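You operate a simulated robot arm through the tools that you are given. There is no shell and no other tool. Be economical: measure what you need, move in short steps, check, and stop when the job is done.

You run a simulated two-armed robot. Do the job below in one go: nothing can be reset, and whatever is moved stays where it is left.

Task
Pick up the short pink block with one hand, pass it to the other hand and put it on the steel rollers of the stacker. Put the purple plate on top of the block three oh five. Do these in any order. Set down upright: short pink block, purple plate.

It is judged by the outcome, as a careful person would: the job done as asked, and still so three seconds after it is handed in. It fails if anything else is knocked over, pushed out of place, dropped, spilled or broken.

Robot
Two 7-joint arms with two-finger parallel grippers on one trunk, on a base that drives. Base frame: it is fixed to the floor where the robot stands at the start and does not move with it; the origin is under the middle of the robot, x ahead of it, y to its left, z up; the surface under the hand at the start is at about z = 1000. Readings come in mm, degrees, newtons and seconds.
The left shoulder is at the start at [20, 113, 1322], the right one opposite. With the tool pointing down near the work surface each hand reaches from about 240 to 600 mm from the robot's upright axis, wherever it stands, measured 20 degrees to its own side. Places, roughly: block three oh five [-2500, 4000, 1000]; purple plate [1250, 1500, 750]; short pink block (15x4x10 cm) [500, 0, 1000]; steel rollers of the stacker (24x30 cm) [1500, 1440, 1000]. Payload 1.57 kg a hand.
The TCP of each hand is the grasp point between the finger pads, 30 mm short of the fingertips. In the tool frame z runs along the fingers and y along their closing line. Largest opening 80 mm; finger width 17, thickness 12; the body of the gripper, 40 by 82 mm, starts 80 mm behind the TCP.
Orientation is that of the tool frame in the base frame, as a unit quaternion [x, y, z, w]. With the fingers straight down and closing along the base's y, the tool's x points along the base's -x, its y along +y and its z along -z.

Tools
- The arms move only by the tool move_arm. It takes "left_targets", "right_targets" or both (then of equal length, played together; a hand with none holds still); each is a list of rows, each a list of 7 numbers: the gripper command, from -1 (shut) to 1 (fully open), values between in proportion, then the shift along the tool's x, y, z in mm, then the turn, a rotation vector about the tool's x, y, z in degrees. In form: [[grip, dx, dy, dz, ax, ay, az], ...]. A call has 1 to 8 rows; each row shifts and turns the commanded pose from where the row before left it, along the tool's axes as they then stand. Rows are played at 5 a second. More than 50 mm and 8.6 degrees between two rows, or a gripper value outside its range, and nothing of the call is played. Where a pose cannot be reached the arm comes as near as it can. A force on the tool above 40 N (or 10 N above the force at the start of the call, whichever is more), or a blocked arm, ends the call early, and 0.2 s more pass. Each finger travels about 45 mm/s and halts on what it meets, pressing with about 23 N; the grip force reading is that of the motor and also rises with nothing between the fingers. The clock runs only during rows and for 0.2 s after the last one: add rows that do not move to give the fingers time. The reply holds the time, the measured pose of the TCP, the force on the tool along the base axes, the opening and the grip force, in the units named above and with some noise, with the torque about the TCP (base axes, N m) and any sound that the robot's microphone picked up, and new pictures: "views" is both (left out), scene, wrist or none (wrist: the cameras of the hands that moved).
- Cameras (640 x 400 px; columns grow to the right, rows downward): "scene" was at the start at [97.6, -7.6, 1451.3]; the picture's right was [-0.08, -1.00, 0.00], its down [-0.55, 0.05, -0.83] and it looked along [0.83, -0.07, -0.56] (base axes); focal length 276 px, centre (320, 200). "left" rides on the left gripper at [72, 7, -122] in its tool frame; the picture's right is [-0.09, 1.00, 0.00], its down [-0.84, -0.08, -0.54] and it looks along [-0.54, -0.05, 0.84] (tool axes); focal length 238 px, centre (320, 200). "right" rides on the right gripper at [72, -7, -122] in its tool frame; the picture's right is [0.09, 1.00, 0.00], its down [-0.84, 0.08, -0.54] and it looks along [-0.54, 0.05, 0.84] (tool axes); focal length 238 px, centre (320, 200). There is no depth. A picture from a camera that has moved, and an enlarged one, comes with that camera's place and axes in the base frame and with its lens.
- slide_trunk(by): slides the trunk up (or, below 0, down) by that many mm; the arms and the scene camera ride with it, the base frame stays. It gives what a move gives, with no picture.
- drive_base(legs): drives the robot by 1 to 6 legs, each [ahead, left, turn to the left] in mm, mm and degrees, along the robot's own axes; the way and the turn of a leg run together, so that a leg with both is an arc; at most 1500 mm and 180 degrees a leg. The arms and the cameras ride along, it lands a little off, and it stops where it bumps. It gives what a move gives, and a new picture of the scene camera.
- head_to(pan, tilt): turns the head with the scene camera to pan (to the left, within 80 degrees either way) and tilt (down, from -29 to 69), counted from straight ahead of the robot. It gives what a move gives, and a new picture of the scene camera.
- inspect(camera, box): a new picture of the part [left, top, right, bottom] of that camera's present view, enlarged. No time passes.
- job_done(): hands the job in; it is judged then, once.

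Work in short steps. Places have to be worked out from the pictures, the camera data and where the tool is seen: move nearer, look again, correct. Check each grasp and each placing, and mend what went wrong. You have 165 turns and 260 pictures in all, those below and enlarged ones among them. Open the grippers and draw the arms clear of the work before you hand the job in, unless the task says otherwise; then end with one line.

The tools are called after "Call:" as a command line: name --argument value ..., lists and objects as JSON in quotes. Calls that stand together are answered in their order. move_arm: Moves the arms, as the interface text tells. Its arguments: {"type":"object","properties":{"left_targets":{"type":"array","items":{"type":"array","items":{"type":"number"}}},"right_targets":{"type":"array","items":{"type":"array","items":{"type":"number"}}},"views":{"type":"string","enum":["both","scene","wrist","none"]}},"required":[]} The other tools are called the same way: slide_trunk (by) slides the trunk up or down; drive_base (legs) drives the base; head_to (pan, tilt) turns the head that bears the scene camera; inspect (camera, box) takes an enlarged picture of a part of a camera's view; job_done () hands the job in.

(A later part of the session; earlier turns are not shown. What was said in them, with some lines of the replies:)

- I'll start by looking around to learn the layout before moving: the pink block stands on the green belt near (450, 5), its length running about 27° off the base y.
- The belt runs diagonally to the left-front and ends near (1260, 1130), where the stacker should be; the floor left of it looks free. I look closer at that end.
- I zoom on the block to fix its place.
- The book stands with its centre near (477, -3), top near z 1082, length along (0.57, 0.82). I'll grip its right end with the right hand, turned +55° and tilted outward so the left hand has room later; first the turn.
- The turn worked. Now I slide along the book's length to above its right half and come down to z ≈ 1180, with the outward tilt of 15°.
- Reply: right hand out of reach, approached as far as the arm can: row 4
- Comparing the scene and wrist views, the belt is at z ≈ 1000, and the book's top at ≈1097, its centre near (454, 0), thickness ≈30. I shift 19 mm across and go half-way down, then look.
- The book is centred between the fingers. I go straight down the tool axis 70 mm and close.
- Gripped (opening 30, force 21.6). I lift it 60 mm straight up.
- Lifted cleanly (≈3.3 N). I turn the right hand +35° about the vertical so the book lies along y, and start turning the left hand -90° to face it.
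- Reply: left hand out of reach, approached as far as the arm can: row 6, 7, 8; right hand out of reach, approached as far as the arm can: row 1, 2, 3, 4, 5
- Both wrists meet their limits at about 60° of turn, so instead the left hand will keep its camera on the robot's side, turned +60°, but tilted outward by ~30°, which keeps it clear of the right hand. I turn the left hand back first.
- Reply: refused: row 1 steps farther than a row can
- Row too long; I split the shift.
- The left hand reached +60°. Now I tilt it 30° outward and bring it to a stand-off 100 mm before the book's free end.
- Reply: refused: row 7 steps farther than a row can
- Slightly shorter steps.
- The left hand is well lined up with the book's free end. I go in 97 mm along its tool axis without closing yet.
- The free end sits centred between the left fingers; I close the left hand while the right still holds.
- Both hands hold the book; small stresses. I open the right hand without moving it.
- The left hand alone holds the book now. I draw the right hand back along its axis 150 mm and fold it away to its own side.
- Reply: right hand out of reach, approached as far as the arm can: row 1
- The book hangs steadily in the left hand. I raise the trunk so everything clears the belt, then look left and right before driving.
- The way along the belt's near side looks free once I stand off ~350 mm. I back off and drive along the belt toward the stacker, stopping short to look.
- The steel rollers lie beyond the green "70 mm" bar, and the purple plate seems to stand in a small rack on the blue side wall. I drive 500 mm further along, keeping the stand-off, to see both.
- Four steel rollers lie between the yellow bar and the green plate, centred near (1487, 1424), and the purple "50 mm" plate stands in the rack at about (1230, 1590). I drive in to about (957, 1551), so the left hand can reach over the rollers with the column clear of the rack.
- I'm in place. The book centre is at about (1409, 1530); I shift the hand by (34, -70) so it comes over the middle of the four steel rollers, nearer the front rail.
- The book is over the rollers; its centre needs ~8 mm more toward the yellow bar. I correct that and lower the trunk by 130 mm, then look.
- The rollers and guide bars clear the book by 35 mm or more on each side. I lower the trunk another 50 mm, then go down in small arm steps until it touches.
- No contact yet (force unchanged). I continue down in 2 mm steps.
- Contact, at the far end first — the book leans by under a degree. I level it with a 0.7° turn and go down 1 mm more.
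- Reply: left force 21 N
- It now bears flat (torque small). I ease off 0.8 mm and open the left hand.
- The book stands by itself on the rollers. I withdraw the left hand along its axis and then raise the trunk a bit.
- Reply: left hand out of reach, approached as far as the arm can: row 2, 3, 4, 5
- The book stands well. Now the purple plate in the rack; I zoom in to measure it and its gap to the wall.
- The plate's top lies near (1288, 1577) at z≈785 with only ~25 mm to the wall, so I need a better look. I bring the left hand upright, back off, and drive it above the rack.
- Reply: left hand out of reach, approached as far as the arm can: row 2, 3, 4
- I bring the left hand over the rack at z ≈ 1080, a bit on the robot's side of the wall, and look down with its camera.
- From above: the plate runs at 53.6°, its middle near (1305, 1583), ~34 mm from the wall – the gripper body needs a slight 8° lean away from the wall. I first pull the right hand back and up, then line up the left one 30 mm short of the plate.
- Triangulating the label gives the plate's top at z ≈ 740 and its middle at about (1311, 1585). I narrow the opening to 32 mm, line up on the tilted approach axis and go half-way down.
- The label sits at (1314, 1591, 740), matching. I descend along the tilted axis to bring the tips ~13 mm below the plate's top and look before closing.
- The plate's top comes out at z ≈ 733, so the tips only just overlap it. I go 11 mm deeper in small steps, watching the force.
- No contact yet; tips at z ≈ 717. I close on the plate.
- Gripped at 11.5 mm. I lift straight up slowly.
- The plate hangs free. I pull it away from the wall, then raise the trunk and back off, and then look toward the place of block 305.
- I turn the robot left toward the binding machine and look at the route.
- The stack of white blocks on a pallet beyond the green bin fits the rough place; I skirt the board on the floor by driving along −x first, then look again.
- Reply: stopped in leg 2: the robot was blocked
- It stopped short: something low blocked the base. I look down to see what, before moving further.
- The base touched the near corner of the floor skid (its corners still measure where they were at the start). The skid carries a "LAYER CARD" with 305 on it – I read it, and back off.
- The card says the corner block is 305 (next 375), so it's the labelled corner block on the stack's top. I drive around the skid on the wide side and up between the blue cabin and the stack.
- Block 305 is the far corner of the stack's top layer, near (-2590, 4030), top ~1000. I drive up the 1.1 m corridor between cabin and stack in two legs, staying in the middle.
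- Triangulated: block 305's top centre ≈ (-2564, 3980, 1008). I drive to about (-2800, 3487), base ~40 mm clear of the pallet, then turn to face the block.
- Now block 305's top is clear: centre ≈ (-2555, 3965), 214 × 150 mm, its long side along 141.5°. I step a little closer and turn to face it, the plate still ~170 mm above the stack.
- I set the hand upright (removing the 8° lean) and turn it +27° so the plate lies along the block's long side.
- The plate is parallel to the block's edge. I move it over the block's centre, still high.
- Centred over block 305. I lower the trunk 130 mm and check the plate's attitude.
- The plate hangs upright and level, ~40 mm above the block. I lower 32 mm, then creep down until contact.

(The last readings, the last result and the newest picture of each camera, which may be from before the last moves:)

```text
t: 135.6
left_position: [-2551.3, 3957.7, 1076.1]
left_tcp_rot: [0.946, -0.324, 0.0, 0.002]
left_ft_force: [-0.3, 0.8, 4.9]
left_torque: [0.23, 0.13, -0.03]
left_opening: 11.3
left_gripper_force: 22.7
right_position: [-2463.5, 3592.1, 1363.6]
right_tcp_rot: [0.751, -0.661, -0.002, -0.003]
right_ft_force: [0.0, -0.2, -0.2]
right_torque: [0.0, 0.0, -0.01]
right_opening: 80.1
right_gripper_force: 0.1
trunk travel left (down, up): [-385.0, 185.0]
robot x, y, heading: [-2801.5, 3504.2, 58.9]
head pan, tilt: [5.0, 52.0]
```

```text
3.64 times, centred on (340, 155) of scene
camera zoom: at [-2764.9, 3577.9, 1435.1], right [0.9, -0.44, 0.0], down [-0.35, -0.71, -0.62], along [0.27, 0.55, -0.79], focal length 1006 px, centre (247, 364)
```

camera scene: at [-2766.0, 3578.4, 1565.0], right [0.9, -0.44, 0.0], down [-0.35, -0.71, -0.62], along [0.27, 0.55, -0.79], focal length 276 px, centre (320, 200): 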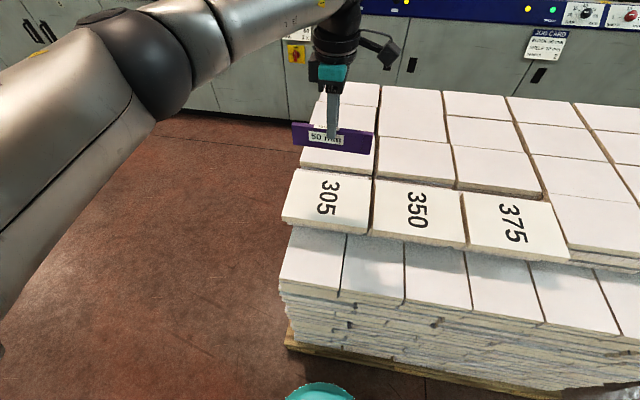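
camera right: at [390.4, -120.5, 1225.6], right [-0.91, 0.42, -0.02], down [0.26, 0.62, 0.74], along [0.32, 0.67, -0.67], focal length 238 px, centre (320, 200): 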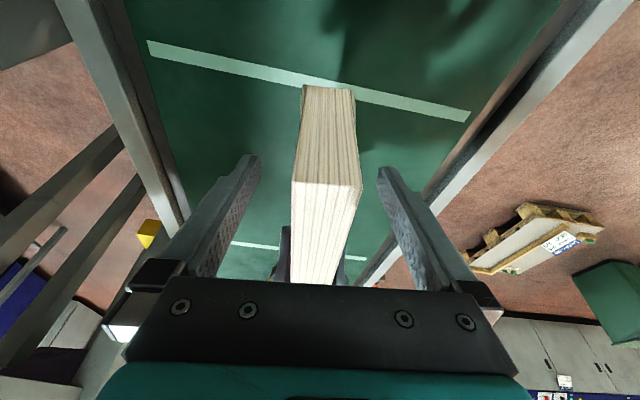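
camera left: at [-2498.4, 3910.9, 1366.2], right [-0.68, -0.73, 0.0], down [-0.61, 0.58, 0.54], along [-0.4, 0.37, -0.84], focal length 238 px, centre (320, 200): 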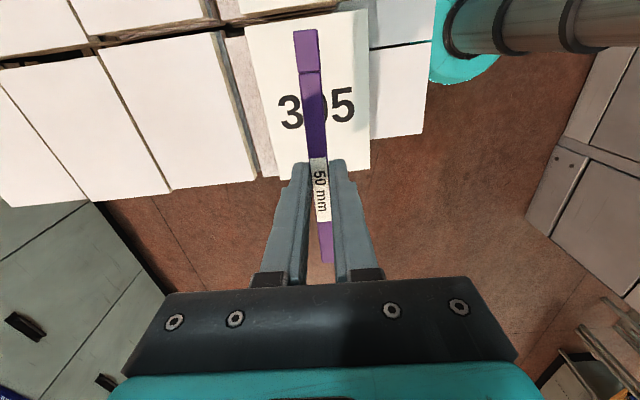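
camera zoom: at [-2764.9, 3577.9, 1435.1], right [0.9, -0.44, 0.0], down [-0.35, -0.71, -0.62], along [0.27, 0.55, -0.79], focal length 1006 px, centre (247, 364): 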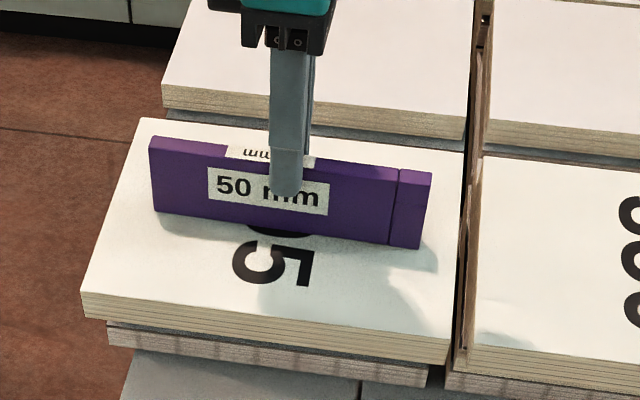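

Contact, a bit more on the left end. I level by 0.4°, press 0.6 mm and read the torque.

Call:
move_arm --left_targets '[[-1, 0, 0, 0, 0, -0.4, 0], [-1, 0, 0, 0.6, 0, 0, 0], [-1, 0, 0, 0, 0, 0, 0]]' --views "none"

```text
t: 136.4
left_position: [-2552.0, 3958.4, 1076.1]
left_tcp_rot: [0.946, -0.324, -0.004, -0.001]
left_ft_force: [0.3, -1.3, 10.5]
left_torque: [-0.32, -0.52, -0.02]
left_opening: 11.4
left_gripper_force: 22.9
right_position: [-2464.3, 3592.1, 1363.4]
right_tcp_rot: [0.751, -0.661, -0.002, -0.002]
right_ft_force: [0.2, 0.1, 0.3]
right_torque: [-0.01, 0.01, -0.01]
right_opening: 80.0
right_gripper_force: 0.0
trunk travel left (down, up): [-385.0, 185.0]
robot x, y, heading: [-2805.3, 3499.5, 58.8]
head pan, tilt: [5.0, 52.0]
```

Slightly over-corrected; I take half back, ease up 0.3 mm, then open the hand.

Call:
move_arm --left_targets '[[-1, 0, 0, 0, 0, 0.2, 0], [-1, 0, 0, -0.3, 0, 0, 0], [-1, 0, 0, 0, 0, 0, 0]]' --views "none"

Call:
move_arm --left_targets '[[-0.55, 0, 0, 0, 0, 0, 0], [-0.4, 0, 0, 0, 0, 0, 0], [-0.3, 0, 0, 0, 0, 0, 0], [-0.3, 0, 0, 0, 0, 0, 0]]' --views "wrist"

Call:
inspect --camera "scene" --box '[280, 100, 400, 210]'

```text
t: 137.2
left_position: [-2551.8, 3957.1, 1077.7]
left_tcp_rot: [0.946, -0.324, -0.003, 0.0]
left_ft_force: [1.2, -1.2, 12.1]
left_torque: [0.33, 0.31, -0.03]
left_opening: 11.3
left_gripper_force: 23.3
right_position: [-2464.5, 3590.7, 1363.4]
right_tcp_rot: [0.751, -0.66, -0.001, -0.002]
right_ft_force: [0.3, 0.2, 0.0]
right_torque: [-0.03, 0.0, -0.02]
right_opening: 79.9
right_gripper_force: 0.1
trunk travel left (down, up): [-385.0, 185.0]
robot x, y, heading: [-2803.8, 3501.3, 58.8]
head pan, tilt: [5.0, 52.0]
```

```text
t: 138.2
left_position: [-2551.7, 3959.0, 1076.1]
left_tcp_rot: [0.946, -0.324, -0.002, 0.002]
left_ft_force: [1.0, 0.3, -0.1]
left_torque: [0.01, 0.0, 0.04]
left_opening: 28.2
left_gripper_force: 0.0
right_position: [-2465.3, 3592.5, 1363.3]
right_tcp_rot: [0.751, -0.66, -0.002, -0.002]
right_ft_force: [-0.1, -0.5, 0.8]
right_torque: [0.01, 0.03, -0.01]
right_opening: 79.9
right_gripper_force: 0.0
trunk travel left (down, up): [-385.0, 185.0]
robot x, y, heading: [-2803.1, 3499.6, 59.0]
head pan, tilt: [5.0, 52.0]
camera left: at [-2497.7, 3910.2, 1197.5], right [-0.68, -0.73, 0.0], down [-0.61, 0.57, 0.55], along [-0.4, 0.37, -0.84], focal length 238 px, centre (320, 200)
```

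left: 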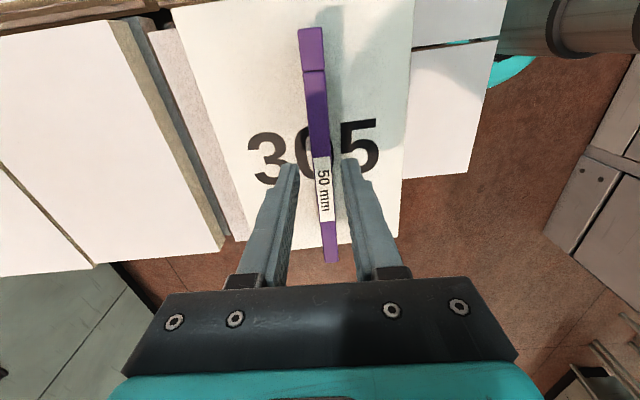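

```text
3.64 times, centred on (340, 155) of scene
camera zoom: at [-2764.7, 3578.2, 1435.0], right [0.9, -0.44, 0.0], down [-0.35, -0.71, -0.62], along [0.27, 0.55, -0.79], focal length 1006 px, centre (247, 364)
```

zoom: 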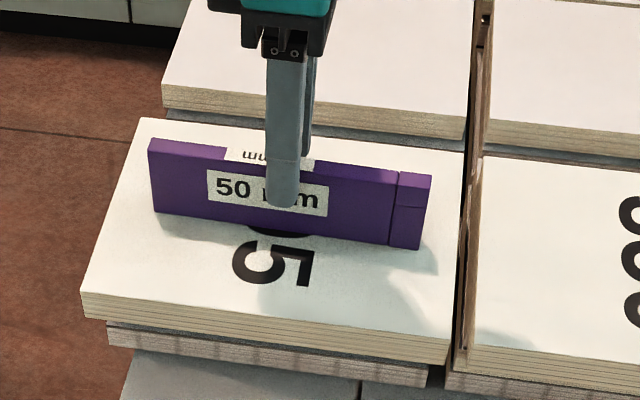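

The plate stands by itself, upright on block 305. I withdraw the hand straight up.

Call:
move_arm --left_targets '[[-0.3, 0, 0, -10, 0, 0, 0], [-0.3, 0, 0, -20, 0, 0, 0], [-0.3, 0, 0, -40, 0, 0, 0], [-0.3, 0, 0, -45, 0, 0, 0], [0.5, 0, 40, -20, 0, 0, 0], [1, 0, 45, 0, 0, 0, 0], [1, 0, 45, 0, 0, 0, 0], [1, 0, 0, 0, 0, 0, 0]]' --views "scene"

Call:
inspect --camera "scene" --box '[260, 80, 420, 240]'

```text
t: 140.0
left_position: [-2629.8, 3858.3, 1214.7]
left_tcp_rot: [0.946, -0.324, -0.002, 0.001]
left_ft_force: [0.3, 0.4, -0.1]
left_torque: [0.01, 0.01, -0.01]
left_opening: 80.0
left_gripper_force: 0.0
right_position: [-2463.6, 3593.6, 1362.7]
right_tcp_rot: [0.752, -0.66, -0.003, -0.001]
right_ft_force: [-0.8, -0.5, -0.1]
right_torque: [0.0, 0.02, -0.03]
right_opening: 80.3
right_gripper_force: 0.1
trunk travel left (down, up): [-385.0, 185.0]
robot x, y, heading: [-2801.6, 3501.9, 58.9]
head pan, tilt: [5.0, 52.0]
camera scene: at [-2764.2, 3578.4, 1435.0], right [0.9, -0.44, 0.0], down [-0.35, -0.71, -0.62], along [0.27, 0.55, -0.79], focal length 276 px, centre (320, 200)
```

scene: 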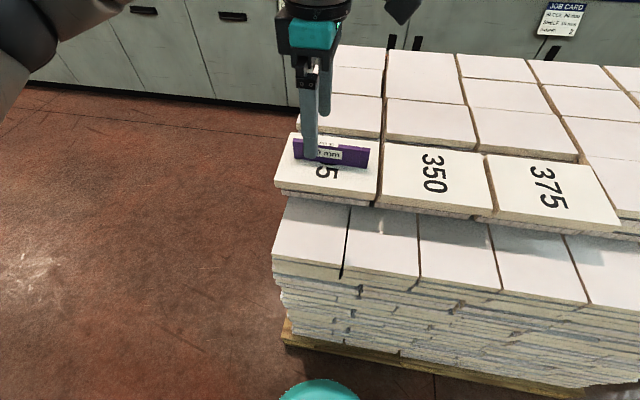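

```text
2.50 times, centred on (340, 160) of scene
camera zoom: at [-2764.2, 3578.4, 1435.0], right [0.9, -0.44, 0.0], down [-0.35, -0.71, -0.62], along [0.27, 0.55, -0.79], focal length 691 px, centre (270, 300)
```

zoom: 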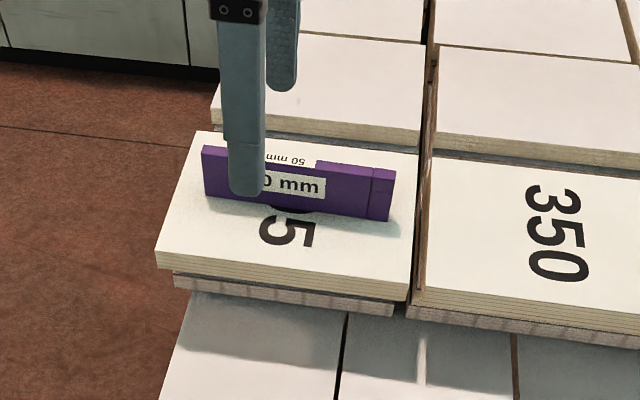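

The plate stands firm. I back the robot 250 mm so the arms are well clear and take a last look.

Call:
drive_base --legs '[[-250, 0, 0]]'

Call:
inspect --camera "scene" --box '[240, 40, 440, 180]'

```text
t: 141.8
left_position: [-2756.6, 3643.2, 1215.4]
left_tcp_rot: [0.946, -0.324, -0.002, 0.001]
left_ft_force: [0.1, -0.3, 0.3]
left_torque: [-0.02, -0.03, 0.01]
left_opening: 80.1
left_gripper_force: 0.0
right_position: [-2593.0, 3379.1, 1363.2]
right_tcp_rot: [0.75, -0.661, -0.002, -0.002]
right_ft_force: [-0.1, -0.4, -1.2]
right_torque: [0.02, -0.01, -0.02]
right_opening: 79.9
right_gripper_force: 0.1
trunk travel left (down, up): [-385.0, 185.0]
robot x, y, heading: [-2932.6, 3288.1, 59.1]
head pan, tilt: [5.0, 52.0]
camera scene: at [-2893.2, 3365.3, 1435.1], right [0.9, -0.44, 0.0], down [-0.35, -0.71, -0.62], along [0.27, 0.55, -0.79], focal length 276 px, centre (320, 200)
```

scene: 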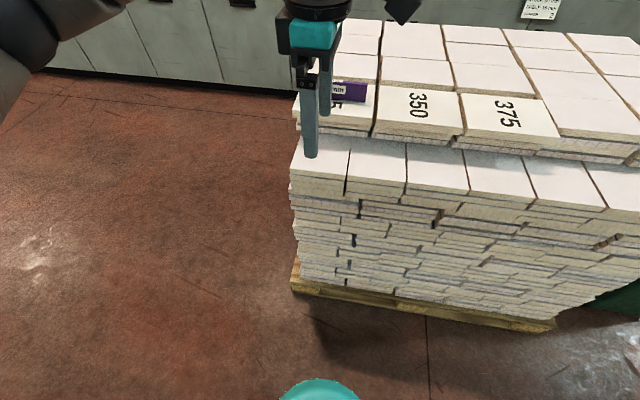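

```text
2.86 times, centred on (340, 110) of scene
camera zoom: at [-2893.2, 3365.3, 1435.1], right [0.9, -0.44, 0.0], down [-0.35, -0.71, -0.62], along [0.27, 0.55, -0.79], focal length 790 px, centre (263, 457)
```

zoom: 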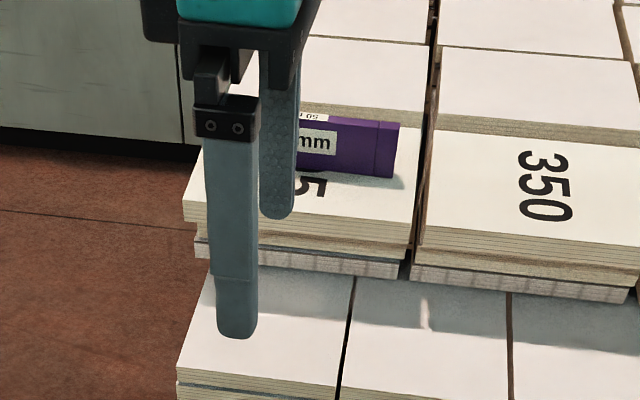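

Everything is in place and both hands are empty, open and clear; I hand the job in.

Call:
job_done

```text
The job is handed in.
```

The short pink block was passed from the right hand to the left and stands upright on the steel rollers, and the purple plate stands upright on block 305. While driving, the base bumped a corner of the floor skid that carries the layer card; by my rough measurement it did not move.
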